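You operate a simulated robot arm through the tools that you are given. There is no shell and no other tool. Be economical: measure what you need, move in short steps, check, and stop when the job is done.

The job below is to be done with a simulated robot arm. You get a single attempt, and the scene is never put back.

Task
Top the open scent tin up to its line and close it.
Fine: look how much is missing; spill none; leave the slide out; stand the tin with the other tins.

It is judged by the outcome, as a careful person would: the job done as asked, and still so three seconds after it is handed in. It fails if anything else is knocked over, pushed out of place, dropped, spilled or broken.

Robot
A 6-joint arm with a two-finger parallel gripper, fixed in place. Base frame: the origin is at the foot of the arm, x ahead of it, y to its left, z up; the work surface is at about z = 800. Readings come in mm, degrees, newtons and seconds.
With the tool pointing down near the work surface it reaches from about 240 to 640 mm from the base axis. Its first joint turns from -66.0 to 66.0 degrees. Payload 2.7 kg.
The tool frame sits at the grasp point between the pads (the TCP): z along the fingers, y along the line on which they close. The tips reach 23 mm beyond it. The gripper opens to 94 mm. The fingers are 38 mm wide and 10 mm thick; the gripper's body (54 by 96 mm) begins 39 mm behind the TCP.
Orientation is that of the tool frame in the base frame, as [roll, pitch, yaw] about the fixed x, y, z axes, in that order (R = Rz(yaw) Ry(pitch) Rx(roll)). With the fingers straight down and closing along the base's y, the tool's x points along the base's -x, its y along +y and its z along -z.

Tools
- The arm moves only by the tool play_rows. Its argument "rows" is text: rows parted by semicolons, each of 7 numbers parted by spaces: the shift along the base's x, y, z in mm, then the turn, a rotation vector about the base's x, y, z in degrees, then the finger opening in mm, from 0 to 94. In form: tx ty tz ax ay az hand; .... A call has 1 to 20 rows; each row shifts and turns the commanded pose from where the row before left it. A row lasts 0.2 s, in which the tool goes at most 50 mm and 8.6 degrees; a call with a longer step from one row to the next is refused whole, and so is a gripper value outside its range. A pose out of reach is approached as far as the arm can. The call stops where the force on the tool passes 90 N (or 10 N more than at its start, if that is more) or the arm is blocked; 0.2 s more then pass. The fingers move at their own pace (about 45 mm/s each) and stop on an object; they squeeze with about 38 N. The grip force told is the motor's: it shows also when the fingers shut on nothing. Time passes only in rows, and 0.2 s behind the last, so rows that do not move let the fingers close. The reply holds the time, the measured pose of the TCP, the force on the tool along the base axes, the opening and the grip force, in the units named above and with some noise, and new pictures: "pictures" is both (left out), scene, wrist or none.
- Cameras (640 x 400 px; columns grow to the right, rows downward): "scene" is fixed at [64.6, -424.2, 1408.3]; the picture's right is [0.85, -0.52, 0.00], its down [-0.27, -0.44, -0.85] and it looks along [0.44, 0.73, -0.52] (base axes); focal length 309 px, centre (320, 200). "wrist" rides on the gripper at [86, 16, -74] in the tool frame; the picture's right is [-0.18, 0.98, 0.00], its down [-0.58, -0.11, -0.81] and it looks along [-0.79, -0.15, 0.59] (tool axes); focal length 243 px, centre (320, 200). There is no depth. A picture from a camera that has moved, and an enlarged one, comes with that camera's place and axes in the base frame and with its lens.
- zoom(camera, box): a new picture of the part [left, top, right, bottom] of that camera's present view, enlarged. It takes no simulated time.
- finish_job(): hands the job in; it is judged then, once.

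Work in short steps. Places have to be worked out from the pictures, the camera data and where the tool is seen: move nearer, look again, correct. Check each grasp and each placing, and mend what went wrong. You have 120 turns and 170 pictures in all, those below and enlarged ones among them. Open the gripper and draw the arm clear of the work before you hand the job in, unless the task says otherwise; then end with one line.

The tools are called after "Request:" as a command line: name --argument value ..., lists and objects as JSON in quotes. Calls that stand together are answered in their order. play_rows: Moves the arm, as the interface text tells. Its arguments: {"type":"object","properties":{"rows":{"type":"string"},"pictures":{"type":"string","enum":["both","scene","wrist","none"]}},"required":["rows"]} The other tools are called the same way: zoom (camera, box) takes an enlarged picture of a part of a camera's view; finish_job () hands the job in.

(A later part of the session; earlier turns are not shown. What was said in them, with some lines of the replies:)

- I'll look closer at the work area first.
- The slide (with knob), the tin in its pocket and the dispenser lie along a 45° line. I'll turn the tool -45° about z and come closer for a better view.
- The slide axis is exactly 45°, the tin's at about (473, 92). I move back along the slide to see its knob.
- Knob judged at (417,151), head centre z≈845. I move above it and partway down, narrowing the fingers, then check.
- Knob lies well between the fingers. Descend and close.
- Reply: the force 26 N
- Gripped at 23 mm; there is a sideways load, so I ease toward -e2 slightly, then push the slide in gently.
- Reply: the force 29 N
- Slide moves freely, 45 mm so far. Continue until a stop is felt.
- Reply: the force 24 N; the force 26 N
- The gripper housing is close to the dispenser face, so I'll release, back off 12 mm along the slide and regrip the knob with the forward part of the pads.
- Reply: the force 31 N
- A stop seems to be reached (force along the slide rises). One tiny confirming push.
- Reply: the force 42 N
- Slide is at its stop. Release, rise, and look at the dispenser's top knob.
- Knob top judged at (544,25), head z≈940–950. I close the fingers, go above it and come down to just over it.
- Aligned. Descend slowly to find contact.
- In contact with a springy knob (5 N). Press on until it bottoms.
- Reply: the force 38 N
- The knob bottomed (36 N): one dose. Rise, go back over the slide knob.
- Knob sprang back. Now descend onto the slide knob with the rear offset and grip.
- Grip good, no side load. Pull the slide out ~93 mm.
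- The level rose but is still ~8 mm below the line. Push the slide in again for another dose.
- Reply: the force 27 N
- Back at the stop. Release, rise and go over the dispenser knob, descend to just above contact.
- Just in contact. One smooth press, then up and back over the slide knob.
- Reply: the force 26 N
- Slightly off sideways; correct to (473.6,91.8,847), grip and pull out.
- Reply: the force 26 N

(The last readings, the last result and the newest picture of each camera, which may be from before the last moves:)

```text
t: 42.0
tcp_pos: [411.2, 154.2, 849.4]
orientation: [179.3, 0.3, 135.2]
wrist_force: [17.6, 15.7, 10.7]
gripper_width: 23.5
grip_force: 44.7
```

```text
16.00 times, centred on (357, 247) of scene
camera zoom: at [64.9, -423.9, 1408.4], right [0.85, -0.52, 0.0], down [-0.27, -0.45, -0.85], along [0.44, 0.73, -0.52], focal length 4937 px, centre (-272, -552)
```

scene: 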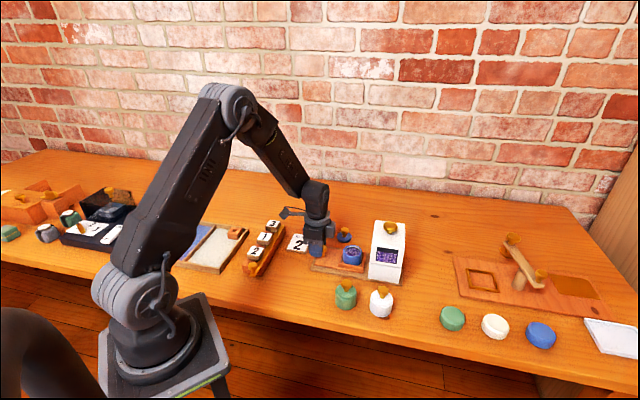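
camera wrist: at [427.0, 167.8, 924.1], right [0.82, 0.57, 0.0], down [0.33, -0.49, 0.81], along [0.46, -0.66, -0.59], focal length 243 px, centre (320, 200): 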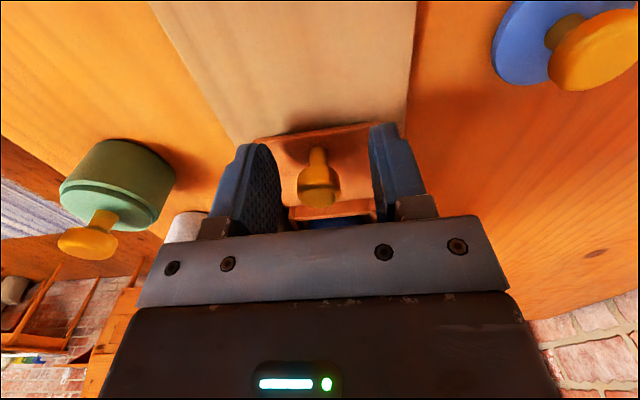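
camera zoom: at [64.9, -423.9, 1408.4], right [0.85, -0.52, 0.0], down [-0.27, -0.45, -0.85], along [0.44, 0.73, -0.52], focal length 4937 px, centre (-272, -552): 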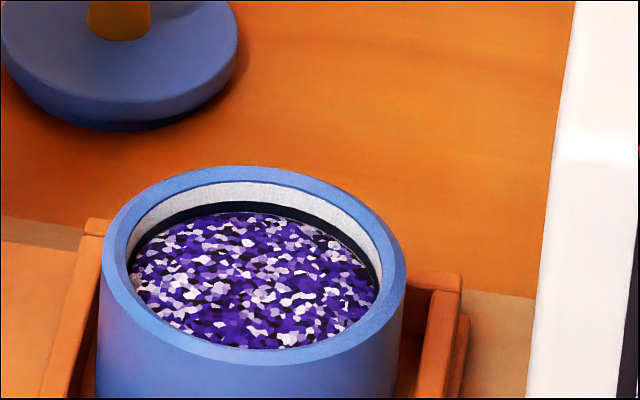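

The level is now right at the line. Pull the slide the last few mm fully out, then release.

Request:
play_rows --rows "0 2.5 0 0 0 0 10;-2 2 0 0 0 0 10;-1 1 0 0 0 0 10;0 0 0 0 0 0 10" --pictures "scene"

Request:
zoom --camera "scene" --box '[325, 215, 415, 290]'

```text
t: 43.0
tcp_pos: [405.8, 158.0, 847.6]
orientation: [179.4, 0.2, 135.0]
wrist_force: [17.4, 2.6, 21.1]
gripper_width: 23.4
grip_force: 44.9
```

scene: 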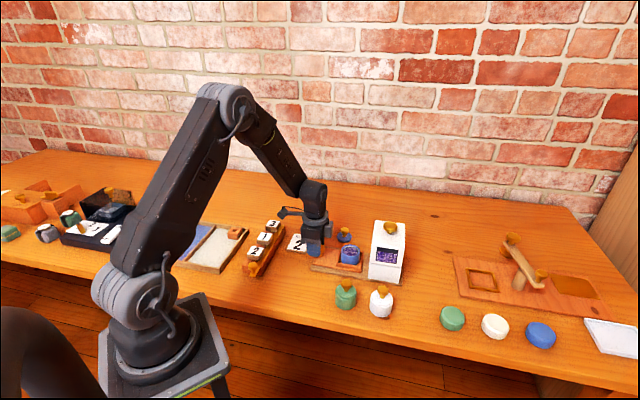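

```text
5.33 times, centred on (370, 252) of scene
camera zoom: at [64.8, -424.2, 1408.2], right [0.85, -0.52, 0.0], down [-0.27, -0.44, -0.85], along [0.44, 0.73, -0.52], focal length 1646 px, centre (53, -80)
```

zoom: 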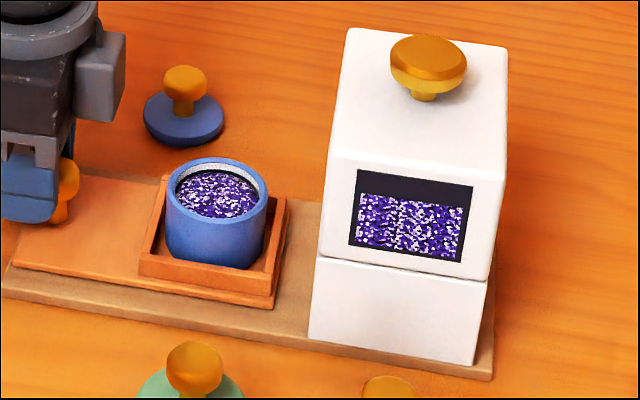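

Slide fully out and tin at its original spot. Release, rise, and move to view the lid at about (524,191).

Request:
play_rows --rows "1 -1 0 0 0 0 10;0 0 0 0 0 0 60;0 0 0 0 0 0 60;0 0 30 0 0 0 60;0 0 45 0 0 0 60;30 0 15 0 0 0 60;30 5 0 0 0 0 60;30 14 0 0 0 0 60;15 10 -20 0 0 0 60;0 0 0 0 0 0 60" --pictures "both"

```text
t: 45.2
tcp_pos: [510.9, 184.5, 917.1]
orientation: [-180.0, -0.1, 135.0]
wrist_force: [0.3, -0.3, 0.2]
gripper_width: 60.1
grip_force: 0.2
camera wrist: at [461.9, 257.8, 989.8], right [0.82, 0.57, 0.0], down [0.33, -0.49, 0.81], along [0.46, -0.67, -0.59], focal length 243 px, centre (320, 200)
```

scene: 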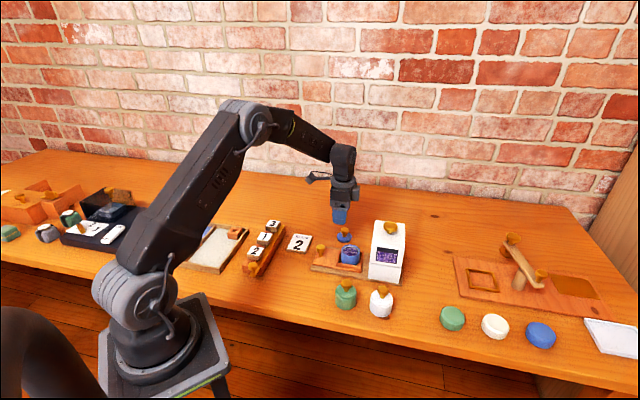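
wrist: 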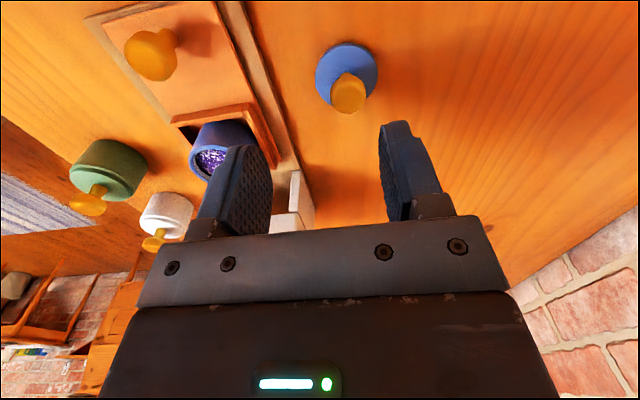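

Request:
play_rows --rows "10 4.5 -20 0 0 0 60;9 4 -20 0 0 0 60;0 0 -17 0 0 0 60;0 0 0 0 0 0 60" --pictures "both"

Request:
zoom --camera "scene" --box '[310, 190, 390, 250]'

```text
t: 46.2
tcp_pos: [528.6, 191.6, 860.8]
orientation: [179.9, 0.0, 134.9]
wrist_force: [-0.4, -0.5, 0.0]
gripper_width: 59.8
grip_force: 0.1
camera wrist: at [478.6, 264.9, 933.7], right [0.82, 0.57, 0.0], down [0.33, -0.49, 0.81], along [0.46, -0.66, -0.59], focal length 243 px, centre (320, 200)
```

scene: 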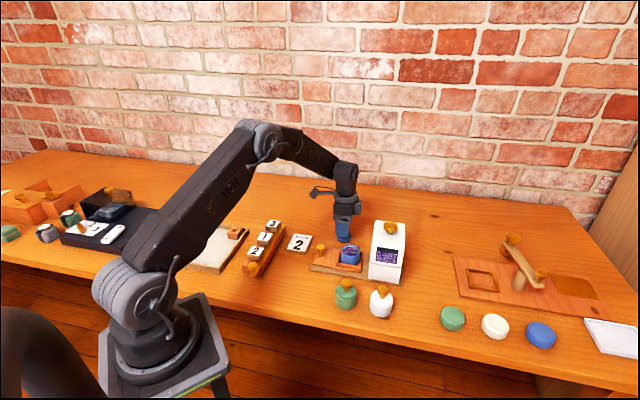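
wrist: 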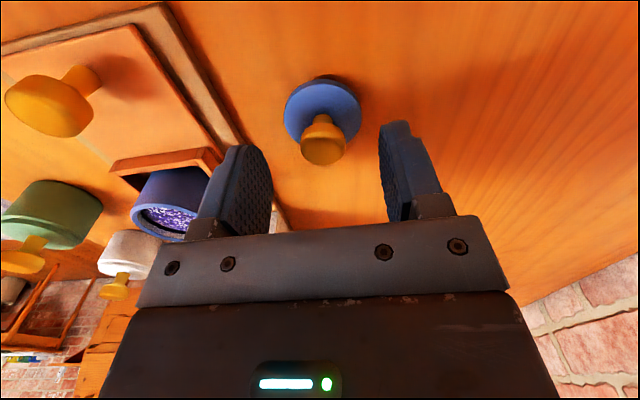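

```text
6.67 times, centred on (350, 220) of scene
camera zoom: at [64.7, -424.2, 1408.3], right [0.85, -0.52, 0.0], down [-0.27, -0.44, -0.85], along [0.44, 0.73, -0.52], focal length 2057 px, centre (120, 67)
```

zoom: 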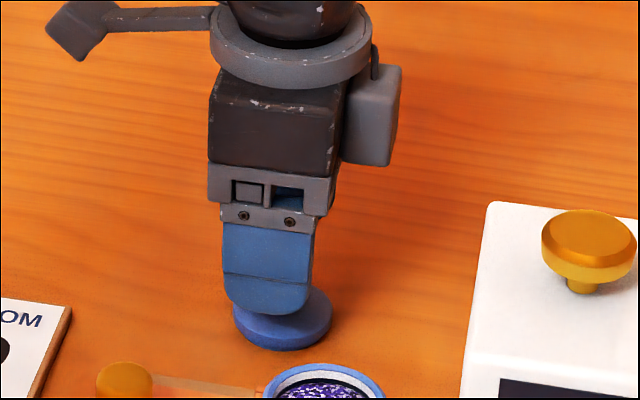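

Lid knob centred at about (529.5,194). Descend and grip it.

Request:
play_rows --rows "1 2 -12 0 0 0 60;0 0 -11 0 0 0 55;0 0 0 0 0 0 8;0 0 0 0 0 0 8;0 0 0 0 0 0 8;0 0 0 0 0 0 8" --pictures "wrist"

```text
t: 47.6
tcp_pos: [530.9, 196.4, 837.0]
orientation: [179.8, -0.1, 135.0]
wrist_force: [-0.6, 0.0, 0.0]
gripper_width: 21.9
grip_force: 37.7
camera wrist: at [480.9, 268.8, 909.6], right [0.82, 0.57, 0.0], down [0.33, -0.49, 0.81], along [0.46, -0.66, -0.59], focal length 243 px, centre (320, 200)
```

wrist: 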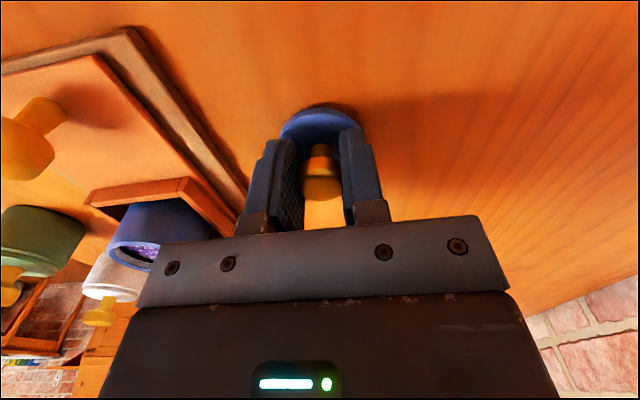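

Request:
play_rows --rows "0 0 10 0 0 0 8;0 0 30 0 0 0 8;0 0 35 0 0 0 8;-10 -10 0 0 0 0 8;-12 -20 0 0 0 0 8;-12 -30 0 0 0 0 8;0 0 0 0 0 0 8" --pictures "both"

Request:
zoom --camera "scene" --box '[310, 190, 390, 270]'

Request:
zoom --camera "wrist" --box '[200, 80, 400, 220]'

```text
t: 49.2
tcp_pos: [495.0, 136.7, 911.0]
orientation: [179.9, 0.0, 135.0]
wrist_force: [0.8, -0.1, -0.4]
gripper_width: 22.0
grip_force: 38.6
camera wrist: at [445.0, 210.4, 985.6], right [0.82, 0.57, 0.0], down [0.33, -0.49, 0.81], along [0.46, -0.66, -0.59], focal length 243 px, centre (320, 200)
```

scene: 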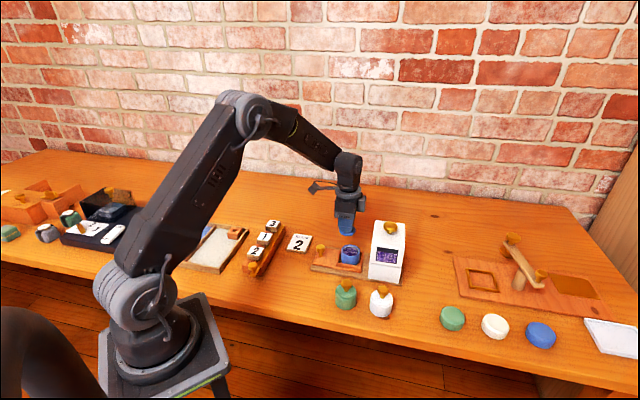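
wrist: 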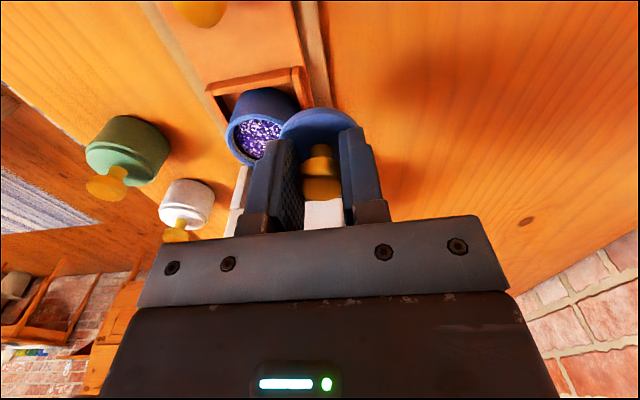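

```text
5.00 times, centred on (350, 230) of scene
camera zoom: at [64.6, -424.2, 1408.3], right [0.85, -0.52, 0.0], down [-0.27, -0.44, -0.85], along [0.44, 0.73, -0.52], focal length 1543 px, centre (170, 50)
```

zoom: 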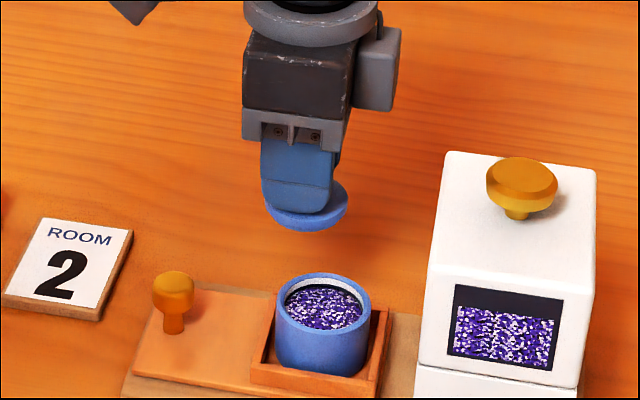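

```text
2.86 times, centred on (300, 150) of wrist
camera zoom: at [445.0, 210.4, 985.6], right [0.82, 0.57, 0.0], down [0.33, -0.49, 0.81], along [0.46, -0.66, -0.59], focal length 693 px, centre (377, 343)
```

zoom: 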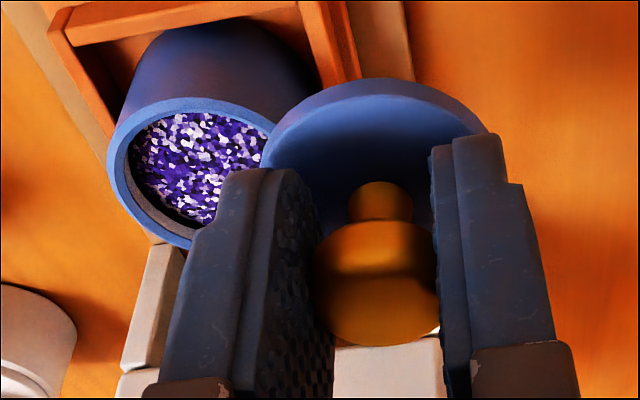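

Lid held and centred under the TCP. Move over the tin (473,92), lid bottom ~10 mm above the rim, and check alignment.

Request:
play_rows --rows "-8 -15 0 0 0 0 8;-8 -15 0 0 0 0 8;-6.7 -14.7 0 0 0 0 8;0 0 -8 0 0 0 8;0 0 0 0 0 0 8" --pictures "both"

Request:
zoom --camera "scene" --box '[330, 220, 378, 256]'

Request:
zoom --camera "wrist" --box '[240, 70, 400, 190]'

```text
t: 50.4
tcp_pos: [471.7, 92.5, 905.3]
orientation: [179.8, 0.1, 135.0]
wrist_force: [0.2, -0.7, -0.4]
gripper_width: 22.1
grip_force: 37.6
camera wrist: at [423.1, 165.7, 978.2], right [0.82, 0.57, 0.0], down [0.33, -0.49, 0.81], along [0.46, -0.66, -0.59], focal length 243 px, centre (320, 200)
```

scene: 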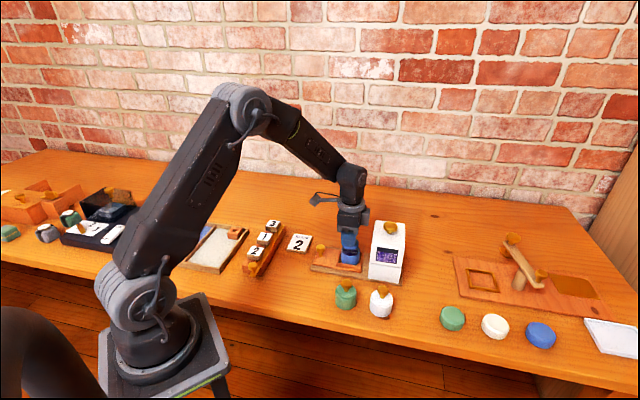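
wrist: 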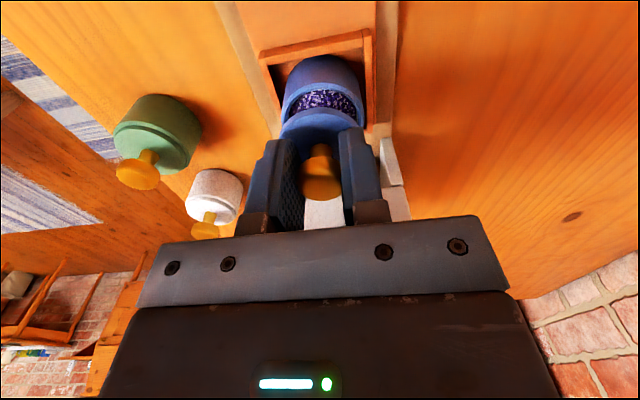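

```text
11.11 times, centred on (354, 238) of scene
camera zoom: at [64.6, -424.2, 1408.3], right [0.85, -0.52, 0.0], down [-0.27, -0.44, -0.85], along [0.44, 0.73, -0.52], focal length 3428 px, centre (-58, -222)
```

zoom: 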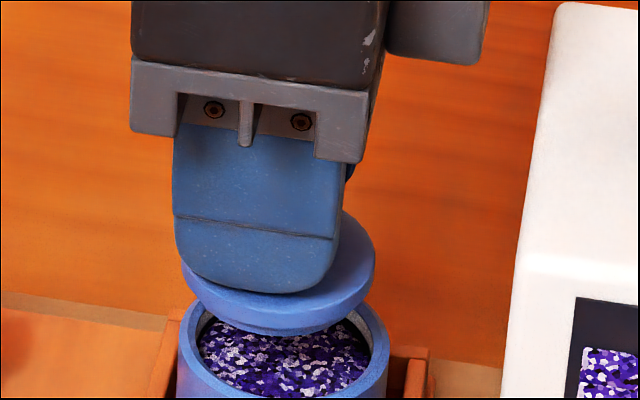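

```text
3.33 times, centred on (320, 130) of wrist
camera zoom: at [423.1, 165.7, 978.2], right [0.82, 0.57, 0.0], down [0.33, -0.49, 0.81], along [0.46, -0.66, -0.59], focal length 809 px, centre (320, 433)
```

zoom: 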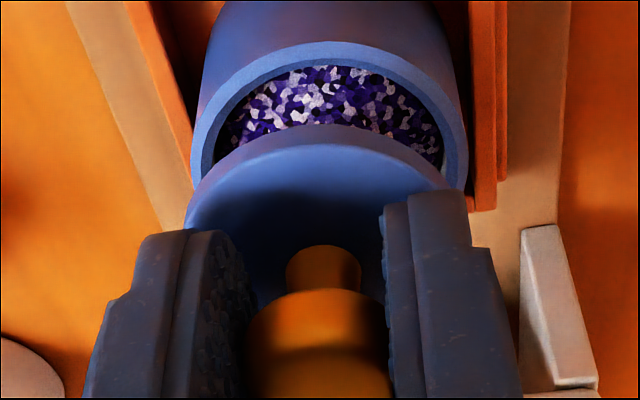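

Scene and wrist views say shift about (+1.8,−0.7). Correct and lower closer.

Request:
play_rows --rows "1.8 -0.7 0 0 0 0 8;0 0 -7 0 0 0 8;0 0 -4 0 0 0 8;0 0 0 0 0 0 8" --pictures "scene"

Request:
zoom --camera "scene" --box '[330, 224, 378, 260]'

Request:
zoom --camera "wrist" --box '[240, 70, 400, 190]'

```text
t: 51.4
tcp_pos: [475.7, 92.2, 893.4]
orientation: [-180.0, 0.0, 134.9]
wrist_force: [0.1, 0.0, 0.2]
gripper_width: 21.9
grip_force: 38.1
```

scene: 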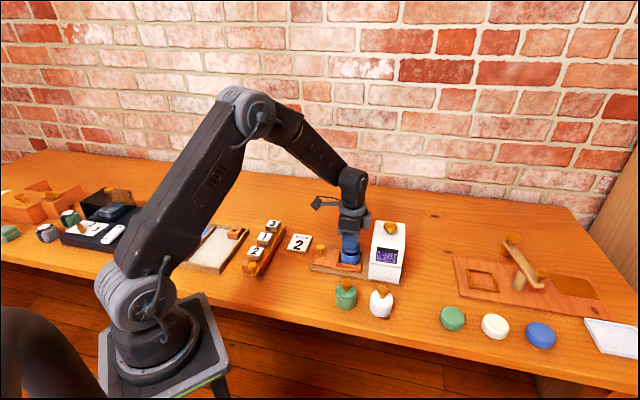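

```text
11.11 times, centred on (354, 242) of scene
camera zoom: at [64.7, -424.2, 1408.3], right [0.85, -0.52, 0.0], down [-0.27, -0.44, -0.85], along [0.44, 0.73, -0.52], focal length 3428 px, centre (-58, -267)
```

zoom: 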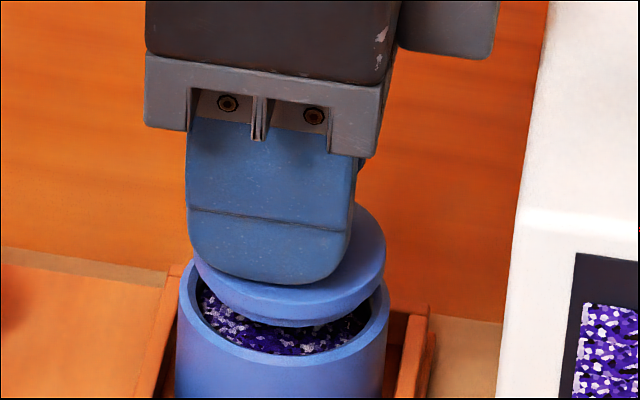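

```text
3.33 times, centred on (320, 130) of wrist
camera zoom: at [426.1, 163.9, 967.2], right [0.82, 0.57, 0.0], down [0.33, -0.49, 0.81], along [0.46, -0.66, -0.59], focal length 809 px, centre (320, 433)
```

zoom: 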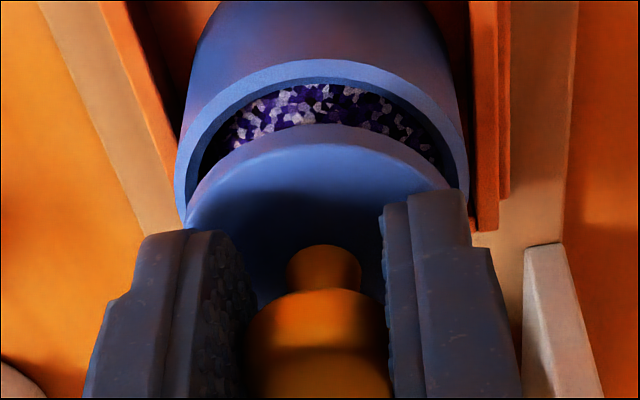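

A plug under the lid is visible; small correction (−0.7,+0.8), then lower in small steps watching force.

Request:
play_rows --rows "-0.7 0.8 0 0 0 0 8;0 0 -2 0 0 0 8;0 0 -2 0 0 0 8;0 0 0 0 0 0 8" --pictures "scene"

Request:
zoom --camera "scene" --box '[330, 224, 378, 260]'

```text
t: 52.4
tcp_pos: [475.2, 92.2, 890.2]
orientation: [179.9, 0.0, 134.9]
wrist_force: [-0.3, 0.5, -0.9]
gripper_width: 21.9
grip_force: 38.0
```

scene: 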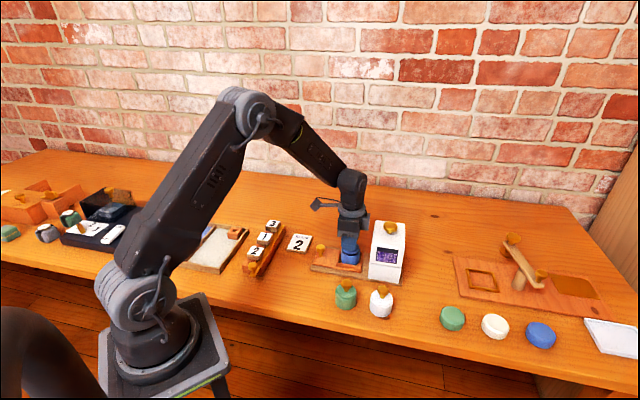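

```text
11.11 times, centred on (354, 242) of scene
camera zoom: at [64.7, -424.2, 1408.3], right [0.85, -0.52, 0.0], down [-0.27, -0.44, -0.85], along [0.44, 0.73, -0.52], focal length 3428 px, centre (-58, -267)
```

zoom: 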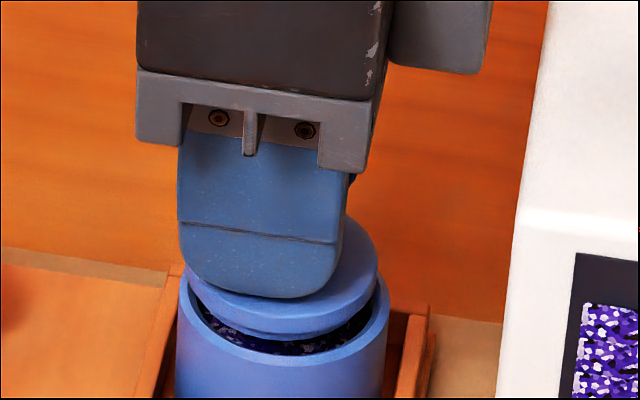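

Well centred. Lower until contact.

Request:
play_rows --rows "0 0 -2 0 0 0 8;0 0 -2 0 0 0 8;0 0 0 0 0 0 8" --pictures "none"

Request:
play_rows --rows "0 0 -2 0 0 0 8;0 0 -1 0 0 0 8;0 0 0 0 0 0 8" --pictures "scene"

Request:
zoom --camera "scene" --box '[330, 224, 378, 260]'

Request:
zoom --camera "wrist" --box '[240, 70, 400, 190]'

```text
t: 53.2
tcp_pos: [474.2, 90.6, 884.5]
orientation: [179.9, 0.0, 135.0]
wrist_force: [0.2, -0.7, 0.1]
gripper_width: 22.0
grip_force: 38.1
```

```text
t: 54.0
tcp_pos: [474.3, 91.5, 882.5]
orientation: [-179.9, 0.1, 135.0]
wrist_force: [0.5, -1.1, -0.8]
gripper_width: 22.1
grip_force: 37.6
```

scene: 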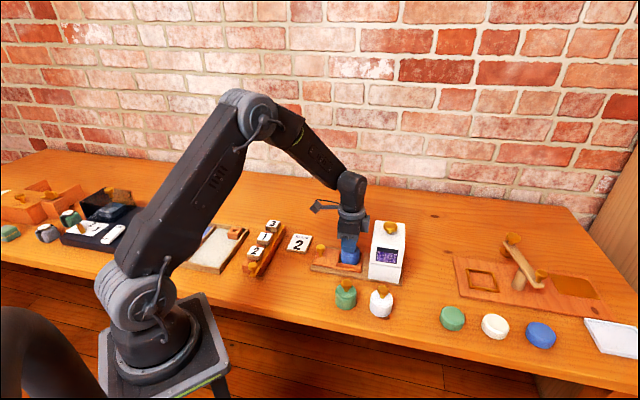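

```text
11.11 times, centred on (354, 242) of scene
camera zoom: at [64.7, -424.2, 1408.3], right [0.85, -0.52, 0.0], down [-0.27, -0.44, -0.85], along [0.44, 0.73, -0.52], focal length 3428 px, centre (-58, -267)
```

zoom: 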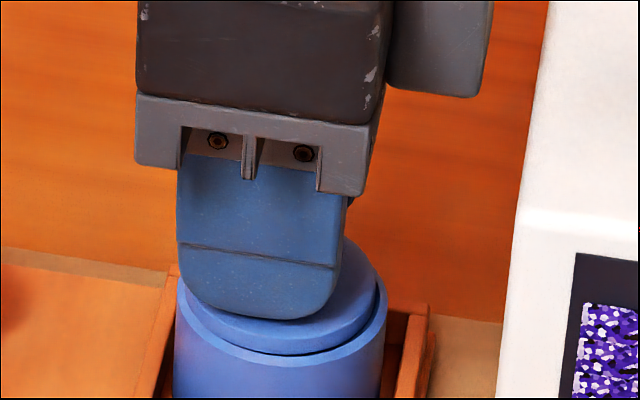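

```text
3.33 times, centred on (320, 130) of wrist
camera zoom: at [424.8, 165.0, 956.2], right [0.82, 0.57, 0.0], down [0.33, -0.49, 0.81], along [0.46, -0.66, -0.59], focal length 809 px, centre (320, 433)
```

zoom: 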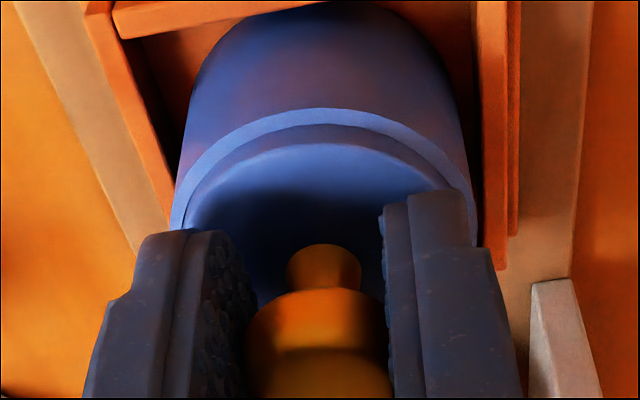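

Plug has entered. Lower the last bit to seat with light force.

Request:
play_rows --rows "0 0 -1 0 0 0 8;0 0 -1 0 0 0 8;0 0 0 0 0 0 8" --pictures "none"

Request:
play_rows --rows "0 0 -1 0 0 0 8;0 0 -1 0 0 0 8;0 0 0 0 0 0 8" --pictures "none"

```text
t: 54.8
tcp_pos: [473.6, 91.9, 882.2]
orientation: [179.8, 0.0, 134.9]
wrist_force: [-2.0, -0.3, 10.9]
gripper_width: 22.1
grip_force: 38.5
```

```text
t: 55.6
tcp_pos: [476.3, 90.8, 881.7]
orientation: [179.7, 0.3, 135.0]
wrist_force: [-6.5, -8.1, 38.2]
gripper_width: 22.0
grip_force: 37.8
```

Lid is seated (38 N). Release the knob, rise and look.

Request:
play_rows --rows "0 0 2 0 0 0 8;0 0 0 0 0 0 60;0 0 0 0 0 0 60;0 0 15 0 0 0 60;0 0 30 0 0 0 94;-15 0 30 0 0 0 94;-25 0 20 0 0 0 94;-20 -20 0 0 0 0 94;-20 -20 0 0 0 0 94;0 0 0 0 0 0 94" --pictures "both"

Request:
zoom --camera "scene" --box '[300, 200, 440, 330]'

Request:
zoom --camera "wrist" --box '[150, 0, 450, 200]'

```text
t: 57.8
tcp_pos: [395.8, 49.7, 975.9]
orientation: [179.8, 0.0, 135.0]
wrist_force: [0.2, 0.1, -0.4]
gripper_width: 93.8
grip_force: 0.0
camera wrist: at [346.2, 123.3, 1050.0], right [0.82, 0.57, 0.0], down [0.33, -0.49, 0.81], along [0.46, -0.66, -0.59], focal length 243 px, centre (320, 200)
```

scene: 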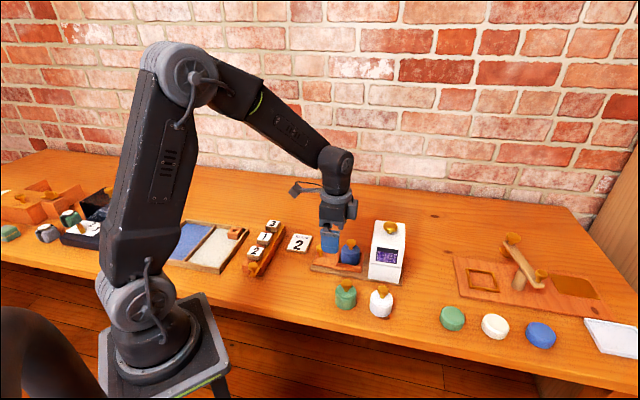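
wrist: 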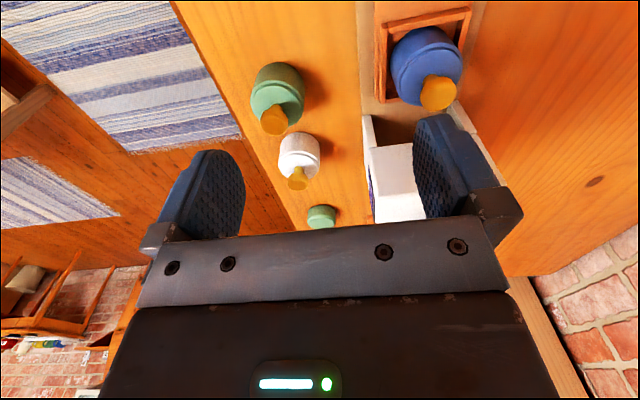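

```text
3.08 times, centred on (370, 265) of scene
camera zoom: at [64.6, -424.2, 1408.3], right [0.85, -0.52, 0.0], down [-0.27, -0.44, -0.85], along [0.44, 0.73, -0.52], focal length 949 px, centre (166, 0)
```

zoom: 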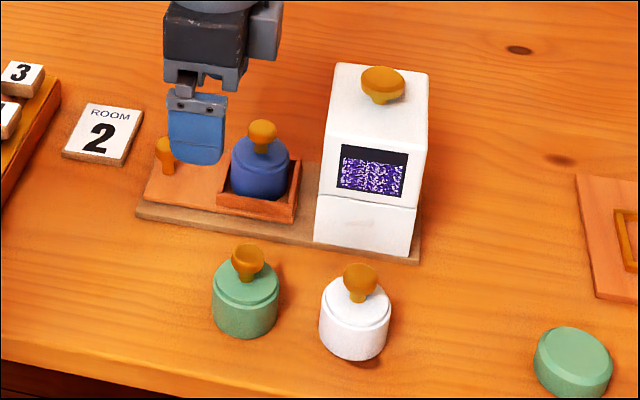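

```text
2.00 times, centred on (300, 100) of wrist
camera zoom: at [346.2, 123.3, 1050.0], right [0.82, 0.57, 0.0], down [0.33, -0.49, 0.81], along [0.46, -0.66, -0.59], focal length 485 px, centre (360, 400)
```

zoom: 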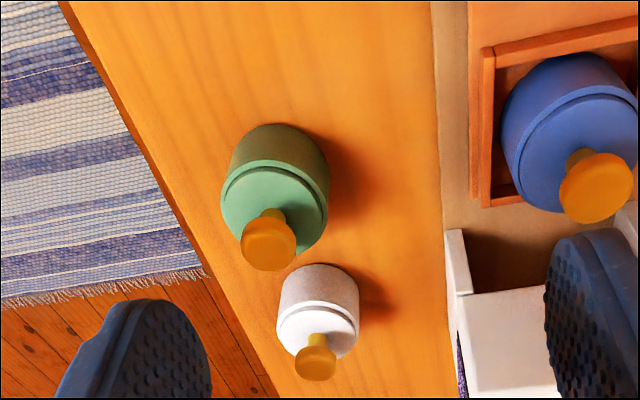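

Tin is closed. Others at green≈(389,−7), white≈(446,−64); next place in the row ≈(331,50). Move above the tin to grip its body.

Request:
play_rows --rows "20 10 0 0 0 0 94;20 11 0 0 0 0 94;20 11 0 0 0 0 94;17.4 10 0 0 0 0 94;0 0 -35 0 0 0 94;0 0 -35 0 0 0 94;0 0 -20 0 0 0 94;0 0 0 0 0 0 94" --pictures "both"

Request:
zoom --camera "scene" --box '[310, 200, 400, 270]'

```text
t: 59.6
tcp_pos: [472.0, 93.0, 884.0]
orientation: [179.9, 0.1, 135.0]
wrist_force: [-0.4, 0.9, 1.0]
gripper_width: 93.8
grip_force: 0.1
camera wrist: at [423.4, 166.3, 957.4], right [0.82, 0.57, 0.0], down [0.33, -0.49, 0.81], along [0.46, -0.66, -0.59], focal length 243 px, centre (320, 200)
```

scene: 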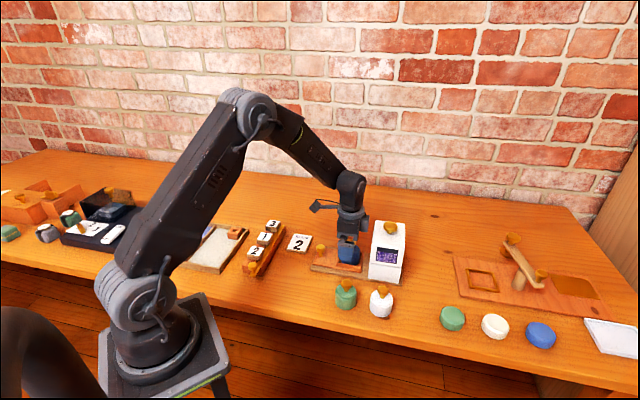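
wrist: 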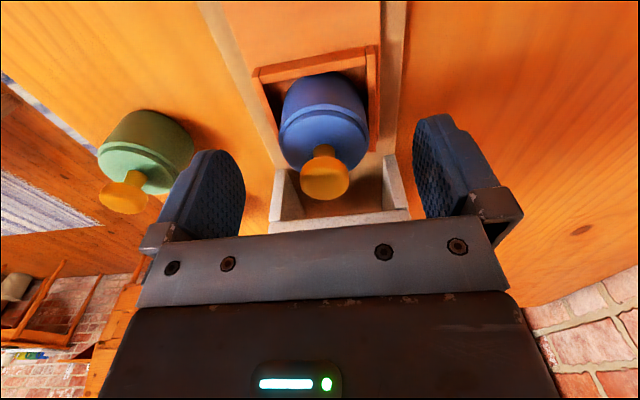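

```text
5.71 times, centred on (355, 235) of scene
camera zoom: at [64.7, -424.2, 1408.3], right [0.85, -0.52, 0.0], down [-0.27, -0.44, -0.85], along [0.44, 0.73, -0.52], focal length 1763 px, centre (120, 0)
```

zoom: 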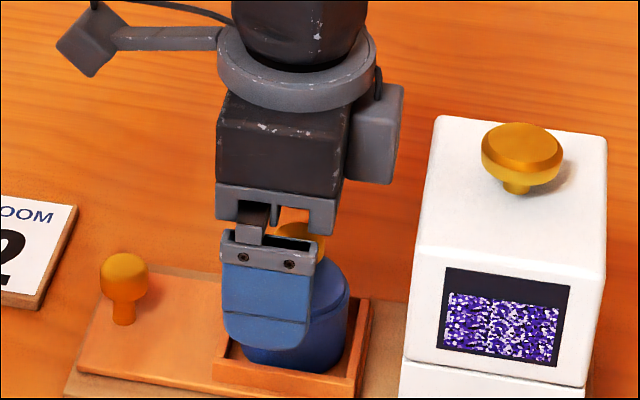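

Aligned. Lower to z≈857 and check.

Request:
play_rows --rows "0.5 -0.5 -12 0 0 0 94;0 0 -9 0 0 0 94;0 0 -5 0 0 0 94;0 0 0 0 0 0 94" --pictures "both"

Request:
zoom --camera "scene" --box '[310, 200, 400, 270]'

```text
t: 60.6
tcp_pos: [471.5, 92.9, 858.8]
orientation: [179.9, 0.0, 135.0]
wrist_force: [1.4, 1.2, -0.2]
gripper_width: 94.2
grip_force: 0.0
camera wrist: at [422.9, 165.8, 931.8], right [0.82, 0.57, 0.0], down [0.33, -0.49, 0.81], along [0.46, -0.66, -0.59], focal length 243 px, centre (320, 200)
```

scene: 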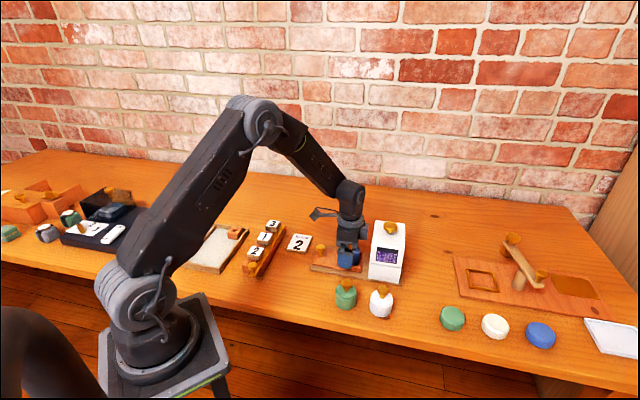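
wrist: 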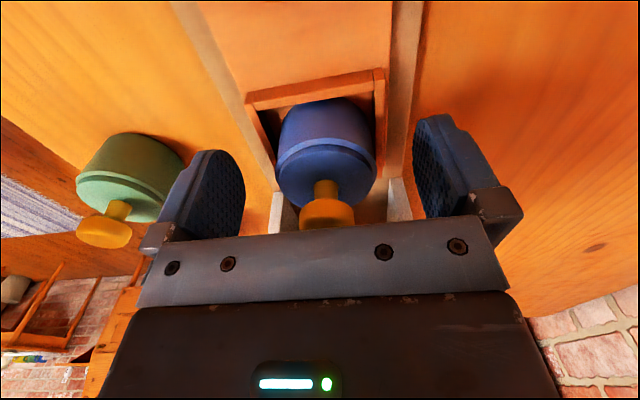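

```text
5.71 times, centred on (355, 235) of scene
camera zoom: at [64.7, -424.2, 1408.3], right [0.85, -0.52, 0.0], down [-0.27, -0.44, -0.85], along [0.44, 0.73, -0.52], focal length 1763 px, centre (120, 0)
```

zoom: 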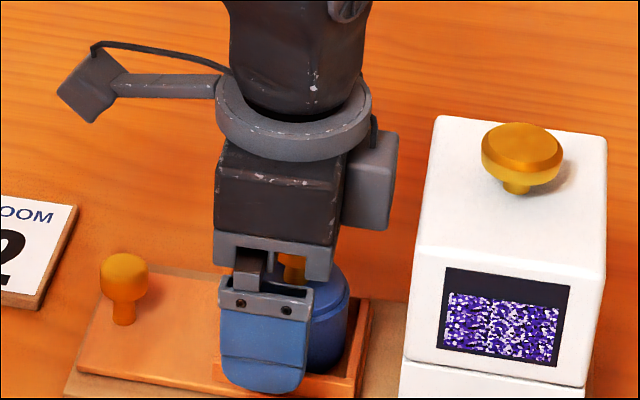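

Clearances look fine. Close on the body.

Request:
play_rows --rows "0 0 0 0 0 0 70;0 0 0 0 0 0 56;0 0 0 0 0 0 40;0 0 0 0 0 0 40;0 0 0 0 0 0 40" --pictures "wrist"

```text
t: 61.8
tcp_pos: [472.1, 92.3, 860.2]
orientation: [-180.0, 0.1, 135.0]
wrist_force: [0.4, 0.5, 0.6]
gripper_width: 51.0
grip_force: 37.9
camera wrist: at [422.9, 165.8, 932.0], right [0.82, 0.57, 0.0], down [0.33, -0.49, 0.81], along [0.46, -0.66, -0.59], focal length 243 px, centre (320, 200)
```

wrist: 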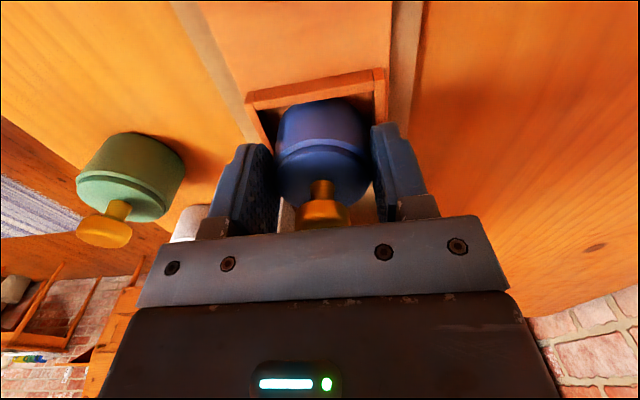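

Gripped at 51 mm on the body. Lift gently.

Request:
play_rows --rows "0 0 4 0 0 0 40;0 0 8 0 0 0 40;0 0 15 0 0 0 40;0 0 20 0 0 0 40;0 0 20 0 0 0 40;0 0 0 0 0 0 40" --pictures "scene"

Request:
zoom --camera "scene" --box '[310, 190, 400, 280]'

```text
t: 63.2
tcp_pos: [472.3, 92.0, 925.5]
orientation: [180.0, 0.0, 134.9]
wrist_force: [-0.6, 0.2, -0.9]
gripper_width: 50.7
grip_force: 37.9
```

scene: 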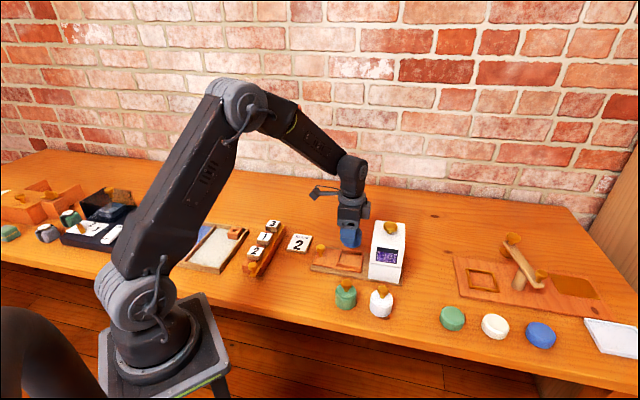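

```text
4.44 times, centred on (355, 235) of scene
camera zoom: at [64.7, -424.2, 1408.3], right [0.85, -0.52, 0.0], down [-0.27, -0.44, -0.85], along [0.44, 0.73, -0.52], focal length 1371 px, centre (164, 44)
```

zoom: 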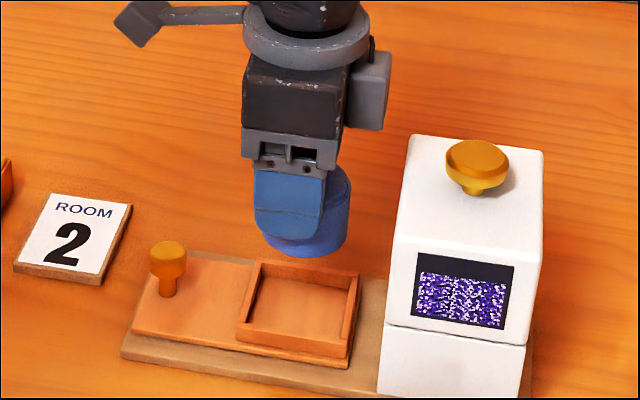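

Tin is up cleanly. Carry it to (331,50) and lower partway.

Request:
play_rows --rows "-12 -3.5 0 0 0 0 40;-22 -6.5 0 0 0 0 40;-24 -7 0 0 0 0 40;-24 -7 0 0 0 0 40;-24 -7 0 0 0 0 40;-22 -6.5 0 0 0 0 40;-12.5 -4 0 0 0 0 40;0 0 -25 0 0 0 40;0 0 -25 0 0 0 40;0 0 -10 0 0 0 40;0 0 0 0 0 0 40" --pictures "both"

Request:
zoom --camera "scene" --box '[260, 220, 400, 330]'

```text
t: 65.6
tcp_pos: [332.0, 50.8, 866.5]
orientation: [180.0, 0.1, 135.0]
wrist_force: [-0.2, 0.5, -1.0]
gripper_width: 51.1
grip_force: 38.2
camera wrist: at [282.7, 125.2, 940.0], right [0.82, 0.57, 0.0], down [0.33, -0.49, 0.81], along [0.46, -0.66, -0.59], focal length 243 px, centre (320, 200)
```

scene: 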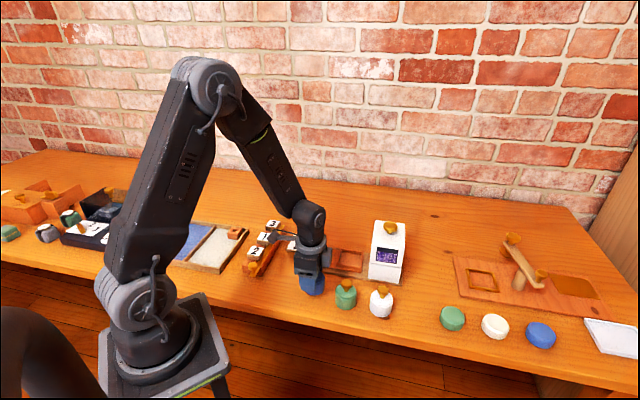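
wrist: 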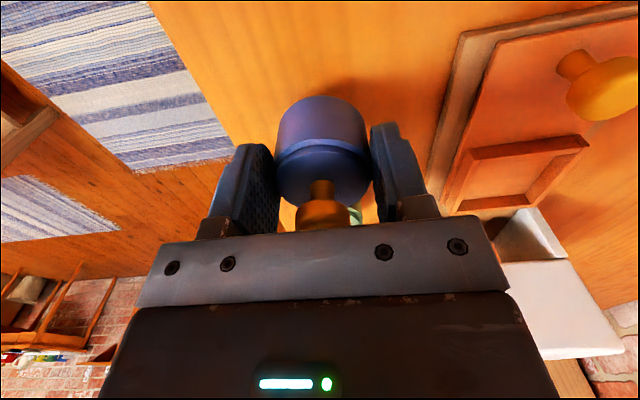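

```text
3.64 times, centred on (330, 275) of scene
camera zoom: at [64.7, -424.2, 1408.3], right [0.85, -0.52, 0.0], down [-0.27, -0.44, -0.85], along [0.44, 0.73, -0.52], focal length 1122 px, centre (284, -73)
```

zoom: 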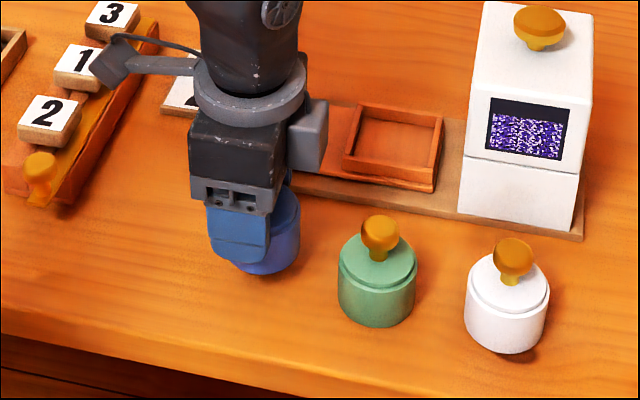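

Clear everywhere; lower gently until it touches the table.

Request:
play_rows --rows "0 0 -6 0 0 0 40;0 0 -5 0 0 0 40;0 0 -3 0 0 0 40;0 0 0 0 0 0 40" --pictures "none"

Request:
play_rows --rows "0 0 -2 0 0 0 40;0 0 -2 0 0 0 40;0 0 0 0 0 0 40" --pictures "none"

```text
t: 66.6
tcp_pos: [332.3, 51.8, 851.2]
orientation: [179.9, 0.1, 135.0]
wrist_force: [-0.1, 0.4, -0.3]
gripper_width: 50.9
grip_force: 38.7
```

```text
t: 67.4
tcp_pos: [330.9, 52.2, 846.7]
orientation: [180.0, -0.1, 135.1]
wrist_force: [0.2, -0.2, -0.3]
gripper_width: 50.8
grip_force: 38.0
```

Request:
play_rows --rows "0 0 -1.5 0 0 0 40;0 0 -1.5 0 0 0 40;0 0 0 0 0 0 40" --pictures "none"

Request:
zoom --camera "scene" --box '[280, 250, 400, 330]'

```text
t: 68.2
tcp_pos: [332.0, 50.7, 845.1]
orientation: [-179.9, 0.0, 135.0]
wrist_force: [0.2, -0.8, -1.8]
gripper_width: 51.1
grip_force: 37.9
```

```text
5.00 times, centred on (340, 290) of scene
camera zoom: at [64.7, -424.2, 1408.3], right [0.85, -0.52, 0.0], down [-0.27, -0.44, -0.85], along [0.44, 0.73, -0.52], focal length 1543 px, centre (220, -250)
```

zoom: 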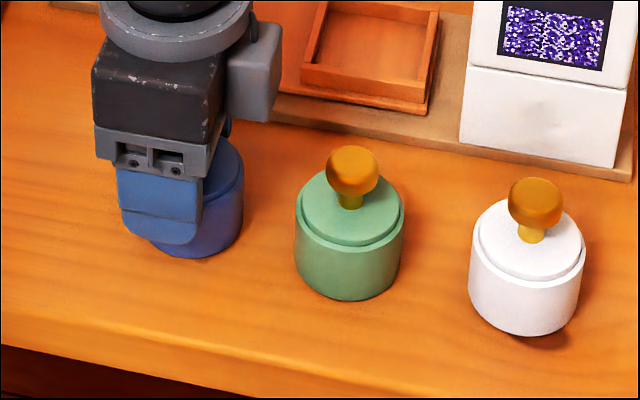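

Request:
play_rows --rows "0 0 -1 0 0 0 40;0 0 -1 0 0 0 40;0 0 0 0 0 0 40" --pictures "none"

Request:
play_rows --rows "0 0 -1 0 0 0 40;0 0 -0.5 0 0 0 40;0 0 0 0 0 0 40" --pictures "none"

```text
t: 69.0
tcp_pos: [331.2, 51.9, 843.4]
orientation: [179.8, 0.1, 135.1]
wrist_force: [-6.5, 0.7, 29.0]
gripper_width: 51.0
grip_force: 37.5
```

```text
t: 69.8
tcp_pos: [333.1, 51.4, 840.2]
orientation: [179.7, 0.1, 135.1]
wrist_force: [0.5, -8.2, 31.0]
gripper_width: 51.2
grip_force: 37.9
```

On the table. Ease, release and rise straight up, then draw back.

Request:
play_rows --rows "0 0 1.5 0 0 0 40;0 0 0 0 0 0 60;0 0 0 0 0 0 80;0 0 0 0 0 0 80;0 0 15 0 0 0 80;0 0 30 0 0 0 80;0 0 40 0 0 0 80;0 0 45 0 0 0 80;0 20 30 0 0 0 80;0 30 20 0 0 0 80;0 30 0 0 0 0 80;0 30 0 0 0 0 80;0 0 0 0 0 0 80" --pictures "both"

Request:
zoom --camera "scene" --box '[270, 210, 430, 330]'

```text
t: 72.6
tcp_pos: [332.4, 161.2, 1023.6]
orientation: [-180.0, 0.0, 134.9]
wrist_force: [-0.8, 1.2, 0.3]
gripper_width: 80.1
grip_force: 0.1
camera wrist: at [283.3, 234.7, 1097.6], right [0.82, 0.57, 0.0], down [0.33, -0.49, 0.81], along [0.46, -0.67, -0.59], focal length 243 px, centre (320, 200)
```

scene: 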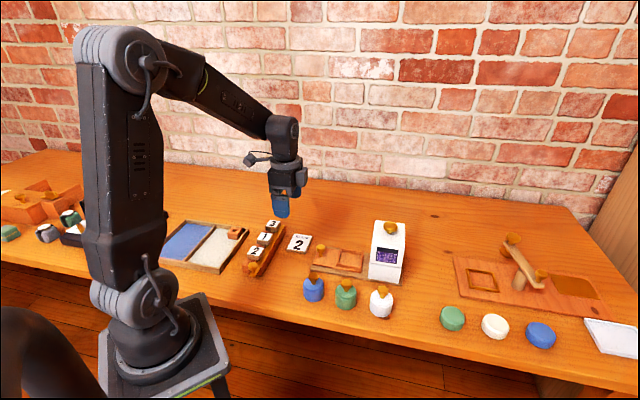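
wrist: 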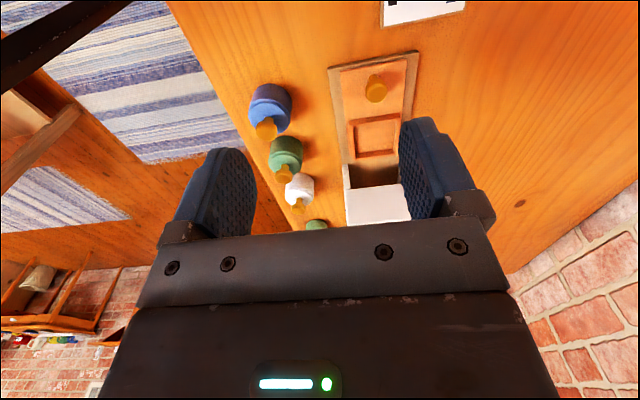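

```text
3.33 times, centred on (350, 270) of scene
camera zoom: at [64.7, -424.2, 1408.3], right [0.85, -0.52, 0.0], down [-0.27, -0.44, -0.85], along [0.44, 0.73, -0.52], focal length 1029 px, centre (220, -33)
```

zoom: 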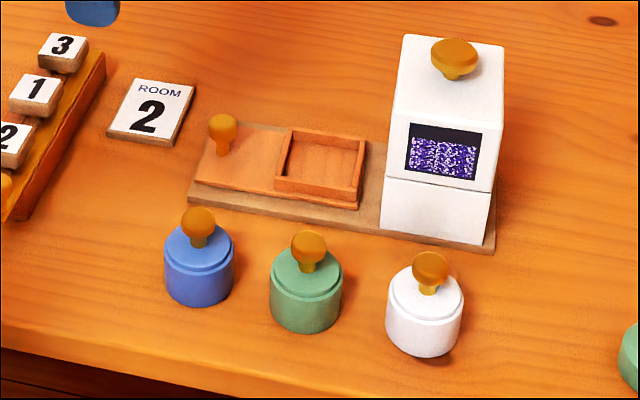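

The closed blue tin stands in line with the green and white tins, the slide is out, nothing is spilled or displaced, and the arm is clear with the gripper open. Handing in.

Request:
finish_job

```text
The job is handed in.
```

The blue scent tin took two doses to reach its line. It's now closed and standing in the row with the green and white tins; the slide is out and nothing was spilled.
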